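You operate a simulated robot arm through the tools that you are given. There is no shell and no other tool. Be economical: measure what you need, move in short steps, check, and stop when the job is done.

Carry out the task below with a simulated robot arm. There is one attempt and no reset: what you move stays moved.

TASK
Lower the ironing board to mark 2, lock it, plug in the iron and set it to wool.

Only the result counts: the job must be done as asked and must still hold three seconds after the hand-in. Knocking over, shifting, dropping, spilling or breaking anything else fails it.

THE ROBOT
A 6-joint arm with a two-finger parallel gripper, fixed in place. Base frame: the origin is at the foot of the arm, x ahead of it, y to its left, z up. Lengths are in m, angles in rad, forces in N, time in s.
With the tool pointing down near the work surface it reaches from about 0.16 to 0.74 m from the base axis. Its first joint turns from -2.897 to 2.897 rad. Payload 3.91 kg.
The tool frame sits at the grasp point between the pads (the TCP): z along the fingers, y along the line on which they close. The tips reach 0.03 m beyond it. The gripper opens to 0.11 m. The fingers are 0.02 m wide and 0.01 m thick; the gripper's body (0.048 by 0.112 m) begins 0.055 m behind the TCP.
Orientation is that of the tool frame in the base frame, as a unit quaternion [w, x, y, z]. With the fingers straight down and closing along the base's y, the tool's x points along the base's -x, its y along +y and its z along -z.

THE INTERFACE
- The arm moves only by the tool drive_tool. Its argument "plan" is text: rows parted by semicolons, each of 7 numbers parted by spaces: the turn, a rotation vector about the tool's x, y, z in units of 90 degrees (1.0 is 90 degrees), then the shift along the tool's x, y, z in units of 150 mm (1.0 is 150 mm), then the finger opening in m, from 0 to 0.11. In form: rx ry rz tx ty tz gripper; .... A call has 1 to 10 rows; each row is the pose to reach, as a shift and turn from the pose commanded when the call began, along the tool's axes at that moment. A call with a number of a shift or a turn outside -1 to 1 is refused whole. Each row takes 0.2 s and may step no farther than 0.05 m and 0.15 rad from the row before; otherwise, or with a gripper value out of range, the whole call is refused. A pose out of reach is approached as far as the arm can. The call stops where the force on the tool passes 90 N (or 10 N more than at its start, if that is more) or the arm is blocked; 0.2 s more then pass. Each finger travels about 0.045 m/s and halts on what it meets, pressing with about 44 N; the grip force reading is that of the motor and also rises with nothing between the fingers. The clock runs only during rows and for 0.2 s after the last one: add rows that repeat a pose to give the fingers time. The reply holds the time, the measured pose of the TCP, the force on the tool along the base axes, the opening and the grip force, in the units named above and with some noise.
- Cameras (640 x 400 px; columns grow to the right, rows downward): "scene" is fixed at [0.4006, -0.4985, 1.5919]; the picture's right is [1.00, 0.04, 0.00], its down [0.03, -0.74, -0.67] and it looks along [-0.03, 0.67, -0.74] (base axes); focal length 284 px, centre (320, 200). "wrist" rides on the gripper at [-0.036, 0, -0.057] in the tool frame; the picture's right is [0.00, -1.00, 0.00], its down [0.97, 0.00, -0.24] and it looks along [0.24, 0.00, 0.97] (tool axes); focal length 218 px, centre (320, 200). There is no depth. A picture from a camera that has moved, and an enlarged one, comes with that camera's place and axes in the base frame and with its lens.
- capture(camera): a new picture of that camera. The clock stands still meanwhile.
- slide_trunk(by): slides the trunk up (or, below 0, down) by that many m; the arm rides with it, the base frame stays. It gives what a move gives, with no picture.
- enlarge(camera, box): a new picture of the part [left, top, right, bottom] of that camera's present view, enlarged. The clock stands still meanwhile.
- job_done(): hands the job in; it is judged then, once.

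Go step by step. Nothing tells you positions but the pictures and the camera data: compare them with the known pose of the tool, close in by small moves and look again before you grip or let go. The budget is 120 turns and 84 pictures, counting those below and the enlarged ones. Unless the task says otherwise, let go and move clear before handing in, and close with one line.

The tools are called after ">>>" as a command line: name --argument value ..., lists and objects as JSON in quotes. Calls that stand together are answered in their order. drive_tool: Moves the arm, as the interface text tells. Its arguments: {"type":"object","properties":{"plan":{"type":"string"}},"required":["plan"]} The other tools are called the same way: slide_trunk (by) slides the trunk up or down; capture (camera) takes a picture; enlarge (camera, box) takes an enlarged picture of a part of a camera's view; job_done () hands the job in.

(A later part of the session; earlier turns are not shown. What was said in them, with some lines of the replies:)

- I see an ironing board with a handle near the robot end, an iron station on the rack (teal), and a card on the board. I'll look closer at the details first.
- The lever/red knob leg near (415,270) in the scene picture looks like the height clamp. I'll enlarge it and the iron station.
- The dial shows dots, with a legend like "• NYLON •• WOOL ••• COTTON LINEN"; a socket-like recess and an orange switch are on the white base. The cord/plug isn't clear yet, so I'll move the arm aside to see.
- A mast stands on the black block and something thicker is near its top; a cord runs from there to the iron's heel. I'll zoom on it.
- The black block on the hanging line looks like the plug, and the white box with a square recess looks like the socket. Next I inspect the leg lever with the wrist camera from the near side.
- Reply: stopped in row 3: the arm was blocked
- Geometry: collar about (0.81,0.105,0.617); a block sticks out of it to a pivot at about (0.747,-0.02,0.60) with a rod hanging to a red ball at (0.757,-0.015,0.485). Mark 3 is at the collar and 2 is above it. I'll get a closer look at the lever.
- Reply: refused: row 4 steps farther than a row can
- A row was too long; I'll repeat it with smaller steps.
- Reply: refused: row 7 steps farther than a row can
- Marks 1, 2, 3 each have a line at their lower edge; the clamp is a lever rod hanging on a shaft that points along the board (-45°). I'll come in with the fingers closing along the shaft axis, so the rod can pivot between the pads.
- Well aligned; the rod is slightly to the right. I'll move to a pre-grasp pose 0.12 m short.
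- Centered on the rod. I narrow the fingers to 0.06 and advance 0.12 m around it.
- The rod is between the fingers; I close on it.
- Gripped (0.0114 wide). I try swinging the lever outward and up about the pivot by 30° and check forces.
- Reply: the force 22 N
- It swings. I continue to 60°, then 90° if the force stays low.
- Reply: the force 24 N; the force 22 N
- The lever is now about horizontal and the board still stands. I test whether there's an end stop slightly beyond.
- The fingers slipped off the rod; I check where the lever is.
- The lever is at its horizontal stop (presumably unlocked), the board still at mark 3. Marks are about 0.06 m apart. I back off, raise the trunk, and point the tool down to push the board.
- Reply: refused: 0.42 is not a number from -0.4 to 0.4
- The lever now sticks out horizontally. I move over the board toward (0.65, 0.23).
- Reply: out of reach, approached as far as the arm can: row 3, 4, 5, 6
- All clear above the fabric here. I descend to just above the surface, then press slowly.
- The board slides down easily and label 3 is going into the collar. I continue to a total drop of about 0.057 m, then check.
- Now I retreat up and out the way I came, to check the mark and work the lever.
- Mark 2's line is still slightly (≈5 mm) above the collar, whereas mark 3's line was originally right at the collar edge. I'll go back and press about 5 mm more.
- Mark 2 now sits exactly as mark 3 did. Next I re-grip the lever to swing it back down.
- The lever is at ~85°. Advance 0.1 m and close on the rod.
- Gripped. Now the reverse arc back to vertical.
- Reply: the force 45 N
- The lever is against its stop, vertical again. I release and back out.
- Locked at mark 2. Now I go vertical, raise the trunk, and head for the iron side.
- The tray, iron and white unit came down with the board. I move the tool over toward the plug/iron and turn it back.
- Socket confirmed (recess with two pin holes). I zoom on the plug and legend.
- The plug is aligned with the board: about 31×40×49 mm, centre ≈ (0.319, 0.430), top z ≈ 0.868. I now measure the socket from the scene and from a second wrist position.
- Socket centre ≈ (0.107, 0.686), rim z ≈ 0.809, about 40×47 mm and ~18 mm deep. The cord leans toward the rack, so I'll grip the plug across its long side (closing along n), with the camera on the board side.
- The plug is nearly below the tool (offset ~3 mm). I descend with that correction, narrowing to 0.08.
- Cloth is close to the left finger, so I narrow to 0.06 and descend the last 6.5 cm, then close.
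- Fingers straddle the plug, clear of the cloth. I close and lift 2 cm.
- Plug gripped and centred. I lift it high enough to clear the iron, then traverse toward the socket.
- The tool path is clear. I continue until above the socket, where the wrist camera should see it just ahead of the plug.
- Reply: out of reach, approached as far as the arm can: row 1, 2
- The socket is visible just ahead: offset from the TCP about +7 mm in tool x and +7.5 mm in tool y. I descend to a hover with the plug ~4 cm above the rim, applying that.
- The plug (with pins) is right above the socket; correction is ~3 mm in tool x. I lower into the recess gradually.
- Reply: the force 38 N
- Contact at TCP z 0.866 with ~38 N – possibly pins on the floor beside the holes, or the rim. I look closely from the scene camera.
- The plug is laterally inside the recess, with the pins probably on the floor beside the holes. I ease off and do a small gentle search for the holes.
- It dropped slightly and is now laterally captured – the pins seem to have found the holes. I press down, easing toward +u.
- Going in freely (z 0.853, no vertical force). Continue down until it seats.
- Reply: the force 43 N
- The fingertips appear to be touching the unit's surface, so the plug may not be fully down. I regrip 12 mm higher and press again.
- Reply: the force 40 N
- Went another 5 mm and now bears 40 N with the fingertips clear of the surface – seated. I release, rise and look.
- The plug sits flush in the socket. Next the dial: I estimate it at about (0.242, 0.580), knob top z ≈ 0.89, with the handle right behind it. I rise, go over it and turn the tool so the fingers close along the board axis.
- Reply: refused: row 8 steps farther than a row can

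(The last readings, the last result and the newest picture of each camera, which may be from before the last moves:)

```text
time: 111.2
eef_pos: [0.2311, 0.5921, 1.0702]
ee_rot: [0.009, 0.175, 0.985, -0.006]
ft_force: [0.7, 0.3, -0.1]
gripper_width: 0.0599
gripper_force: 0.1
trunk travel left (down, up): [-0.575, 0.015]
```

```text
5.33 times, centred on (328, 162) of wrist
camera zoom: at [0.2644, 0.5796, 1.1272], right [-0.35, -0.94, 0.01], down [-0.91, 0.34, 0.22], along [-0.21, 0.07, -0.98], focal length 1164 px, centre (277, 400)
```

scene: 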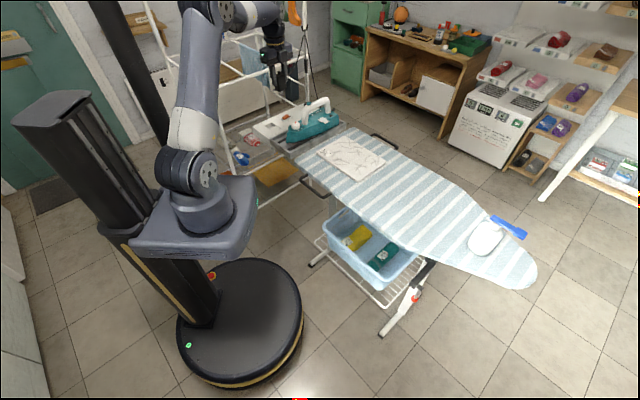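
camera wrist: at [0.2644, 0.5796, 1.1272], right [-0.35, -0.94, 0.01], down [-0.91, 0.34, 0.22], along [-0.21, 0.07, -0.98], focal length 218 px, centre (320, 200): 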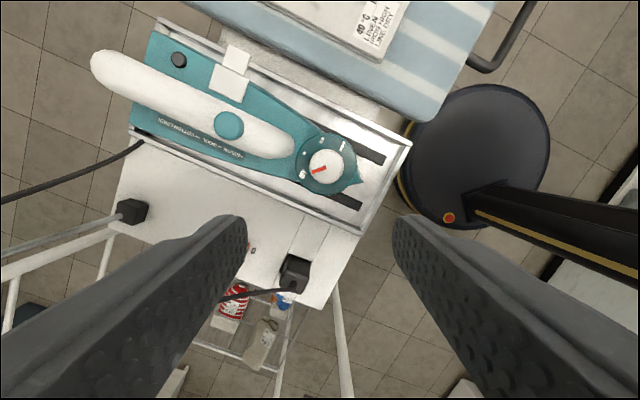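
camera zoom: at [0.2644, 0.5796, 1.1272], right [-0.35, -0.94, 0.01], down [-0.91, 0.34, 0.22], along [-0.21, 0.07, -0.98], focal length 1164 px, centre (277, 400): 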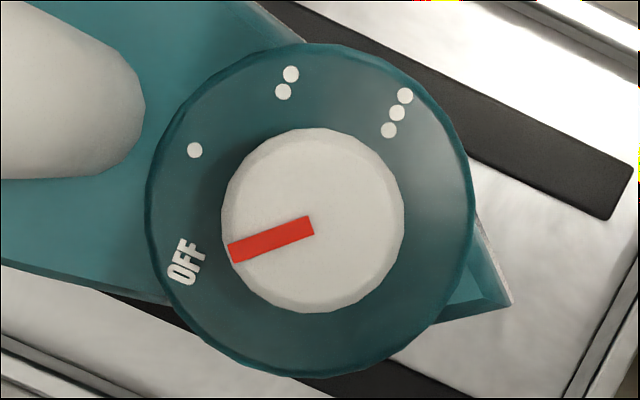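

Clear: pointer is at OFF, dots at 52° steps (•, ••, •••); •• (wool) is ~104° clockwise. I'll do it in two 52° turns with the fingers straddling the board-axis direction. First rotate and centre above the knob.

>>> drive_tool --plan "0 0 -0.09 -0.03 0 0 0.065; 0 0 -0.18 -0.06 -0.01 0 0.065; 0 0 -0.27 -0.09 -0.02 0 0.065; 0 0 -0.36 -0.113 -0.022 0 0.065; 0 0 -0.45 -0.113 -0.022 0 0.065; 0 0 -0.54 -0.113 -0.022 0 0.065; 0 0 -0.63 -0.113 -0.022 0 0.065; 0 0 -0.72 -0.113 -0.022 0 0.065; 0 0 -0.81 -0.113 -0.022 0 0.065; 0 0 -0.9 -0.113 -0.022 0 0.065"

>>> drive_tool --plan "0 0 -0.08 0 0 0.1 0.065; 0 0 -0.11 0 0 0.25 0.065; 0 0 -0.11 0 0 0.4 0.065; 0 0 -0.11 0 0 0.4 0.065"

>>> capture --camera "wrist"

```text
time: 113.4
eef_pos: [0.246, 0.5832, 1.0686]
ee_rot: [0.002, -0.507, 0.862, -0.01]
ft_force: [-0.3, -0.8, -0.6]
gripper_width: 0.0649
gripper_force: 0.1
trunk travel left (down, up): [-0.575, 0.015]
```

```text
time: 114.4
eef_pos: [0.2465, 0.5816, 1.0106]
ee_rot: [0.003, -0.577, 0.817, -0.01]
ft_force: [-0.6, -0.1, 0.2]
gripper_width: 0.065
gripper_force: 0.1
trunk travel left (down, up): [-0.575, 0.015]
```

```text
9 pictures are left
camera wrist: at [0.258, 0.6144, 1.067], right [0.94, -0.33, 0.02], down [-0.33, -0.91, 0.25], along [-0.07, -0.24, -0.97], focal length 218 px, centre (320, 200)
```

wrist: 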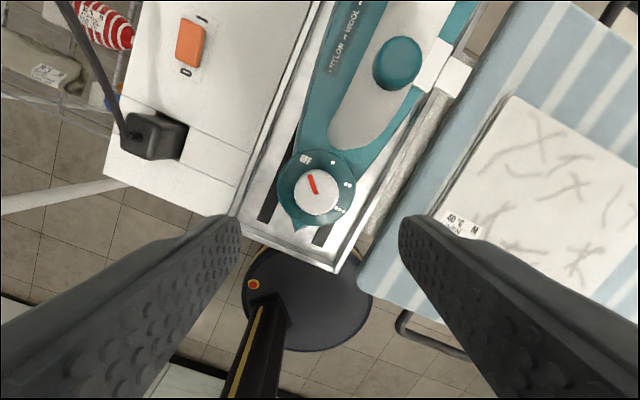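

Knob is nearly centred (y +3 mm), top z ≈ 0.895. I descend to put the tips ~12 mm below its top.

>>> drive_tool --plan "0 0 0 0 0.02 0.2 0.065; 0 0 0 0 0.02 0.4 0.065; 0 0 0 0 0.02 0.5 0.065; 0 0 0 0 0.02 0.58 0.065; 0 0 0 0 0.02 0.65 0.065; 0 0 0 0 0.02 0.65 0.065"

>>> capture --camera "wrist"

```text
time: 115.8
eef_pos: [0.2446, 0.5804, 0.911]
ee_rot: [0.001, -0.578, 0.816, -0.011]
ft_force: [0.3, -0.2, -0.9]
gripper_width: 0.0652
gripper_force: 0.1
trunk travel left (down, up): [-0.575, 0.015]
```

```text
8 pictures are left
camera wrist: at [0.2562, 0.615, 0.9682], right [0.94, -0.33, 0.02], down [-0.33, -0.91, 0.25], along [-0.07, -0.24, -0.97], focal length 218 px, centre (320, 200)
```

wrist: 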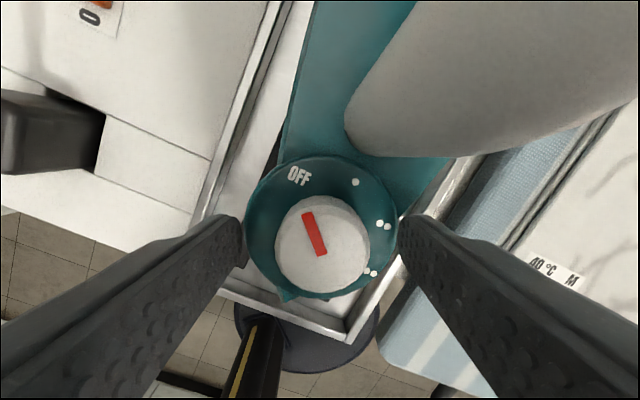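

Centred. I close on the knob.

>>> drive_tool --plan "0 0 0 0 0 0 0.02; 0 0 0 0 0 0 0.02; 0 0 0 0 0 0 0.02; 0 0 0 0 0 0 0.02"

```text
time: 116.8
eef_pos: [0.2451, 0.5811, 0.9117]
ee_rot: [0.003, -0.578, 0.816, -0.01]
ft_force: [3.5, -1.2, -0.1]
gripper_width: 0.0348
gripper_force: 44.0
trunk travel left (down, up): [-0.575, 0.015]
```

Gripped (35 mm). Turn clockwise 52°.

>>> drive_tool --plan "0 0 0.09 0 0 0 0.02; 0 0 0.18 0 0 0 0.02; 0 0 0.27 0 0 0 0.02; 0 0 0.36 0 0 0 0.02; 0 0 0.45 0 0 0 0.02; 0 0 0.53 0 0 0 0.02; 0 0 0.58 0 0 0 0.02; 0 0 0.58 0 0 0 0.02"

>>> capture --camera "wrist"

```text
time: 118.6
eef_pos: [0.2445, 0.5813, 0.912]
ee_rot: [0.006, -0.159, 0.987, -0.009]
ft_force: [-1.7, -2.6, -0.5]
gripper_width: 0.0345
gripper_force: 44.7
trunk travel left (down, up): [-0.575, 0.015]
```

```text
7 pictures are left
camera wrist: at [0.2776, 0.5932, 0.9699], right [0.31, -0.95, 0.02], down [-0.92, -0.3, 0.23], along [-0.21, -0.09, -0.97], focal length 218 px, centre (320, 200)
```

wrist: 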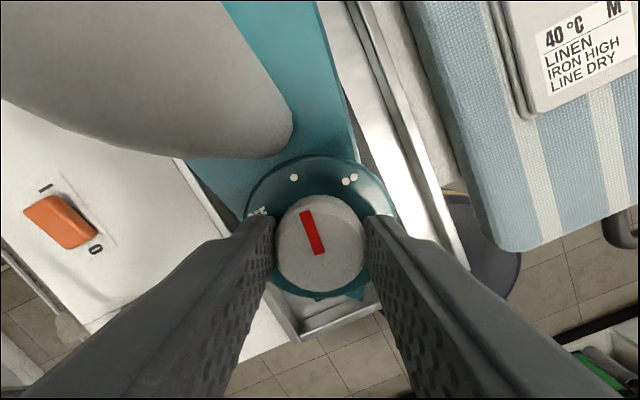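

The pointer now points at •. Release, rotate back, regrip, and turn another 52°.

>>> drive_tool --plan "0 0 0 0 0 0 0.055; 0 0 0 0 0 0 0.055; 0 0 -0.09 0 0 0 0.055; 0 0 -0.18 0 0 0 0.055; 0 0 -0.27 0 0 0 0.055; 0 0 -0.36 0 0 0 0.055; 0 0 -0.45 0 0 0 0.055; 0 0 -0.53 0 0 0 0.055; 0 0 -0.58 0 0 0 0.055; 0 0 -0.58 0 0 0 0.055"

>>> drive_tool --plan "0 0 0 0 0 0 0.02; 0 0 0 0 0 0 0.02; 0 0 0 0 0 0 0.02; 0 0 0.09 0 0 0 0.02; 0 0 0.18 0 0 0 0.02; 0 0 0.27 0 0 0 0.02; 0 0 0.36 0 0 0 0.02; 0 0 0.45 0 0 0 0.02; 0 0 0.53 0 0 0 0.02; 0 0 0.58 0 0 0 0.02"

>>> enlarge --camera "wrist" --box '[230, 140, 410, 310]'

```text
time: 120.8
eef_pos: [0.2455, 0.5814, 0.9127]
ee_rot: [0.002, -0.578, 0.816, -0.011]
ft_force: [-0.1, -1.4, 0.5]
gripper_width: 0.0549
gripper_force: 0.0
trunk travel left (down, up): [-0.575, 0.015]
```

```text
time: 123.0
eef_pos: [0.2465, 0.5816, 0.912]
ee_rot: [0.006, -0.158, 0.987, -0.009]
ft_force: [2.8, -6.9, 6.1]
gripper_width: 0.0347
gripper_force: 43.6
trunk travel left (down, up): [-0.575, 0.015]
```

```text
2.35 times, centred on (320, 225) of wrist
camera zoom: at [0.2792, 0.5921, 0.9703], right [0.31, -0.95, 0.02], down [-0.93, -0.3, 0.23], along [-0.21, -0.09, -0.97], focal length 514 px, centre (320, 141)
```

zoom: 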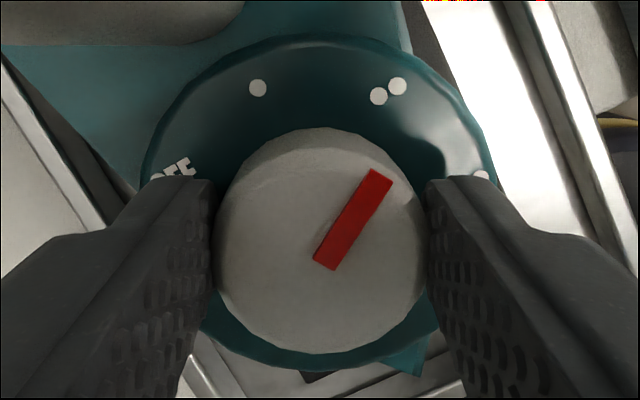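

The pointer is at ••. I release and rise clear.

>>> drive_tool --plan "0 0 0 0 0 0 0.06; 0 0 0 0 0 0 0.06; 0 0 0 0 0 0 0.06; 0 0 0 0 0 -0.2 0.06; 0 0 0 0 0 -0.45 0.06; 0 0 0 0 0 -0.7 0.06; 0 0 0 0 0 -0.95 0.06; 0 0 0 0 0 -0.95 0.06"

>>> capture --camera "wrist"

```text
time: 124.8
eef_pos: [0.2408, 0.5835, 1.0549]
ee_rot: [0.006, -0.161, 0.987, -0.009]
ft_force: [-1.1, 0.3, 0.4]
gripper_width: 0.0601
gripper_force: 0.0
trunk travel left (down, up): [-0.575, 0.015]
```

```text
5 pictures are left
camera wrist: at [0.2748, 0.5954, 1.1128], right [0.32, -0.95, 0.02], down [-0.92, -0.3, 0.23], along [-0.21, -0.09, -0.97], focal length 218 px, centre (320, 200)
```

wrist: 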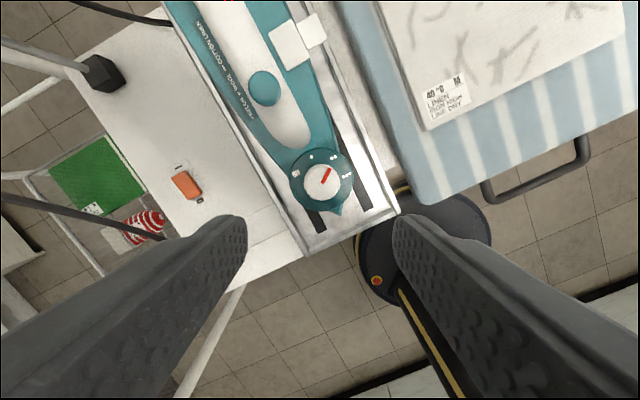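

>>> enlarge --camera "wrist" --box '[190, 10, 370, 220]'

>>> enlarge --camera "scene" --box '[230, 70, 470, 310]'

```text
1.90 times, centred on (280, 115) of wrist
camera zoom: at [0.2748, 0.5954, 1.1128], right [0.32, -0.95, 0.02], down [-0.92, -0.3, 0.23], along [-0.21, -0.09, -0.97], focal length 416 px, centre (396, 362)
```

zoom: 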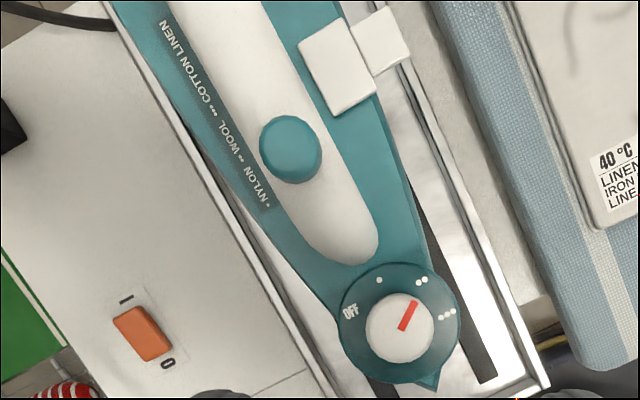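

```text
1.67 times, centred on (350, 190) of scene
camera zoom: at [0.4006, -0.4985, 1.5919], right [1.0, 0.04, 0.0], down [0.03, -0.74, -0.67], along [-0.03, 0.67, -0.74], focal length 474 px, centre (270, 217)
```

zoom: 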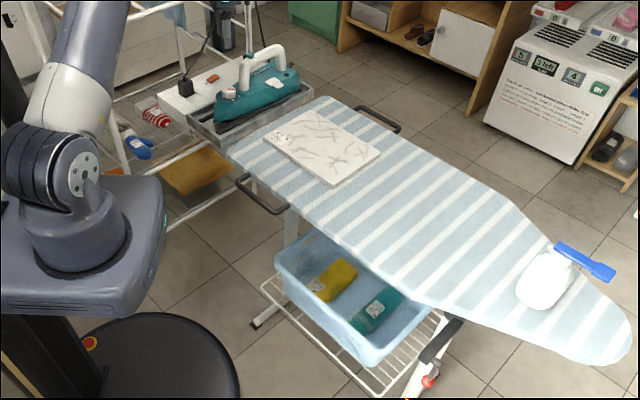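

The board is at mark 2 with the lever back at its stop, the plug is in the socket, and the dial pointer is at •• (wool per the legend). The gripper is clear, so I hand in.

>>> job_done

```text
The job is handed in.
```

I lowered the board to mark 2 and locked it, plugged in the iron, and set its dial to wool (••). I left the orange 0/I switch on the white base unit at 0, since the task didn't mention it.
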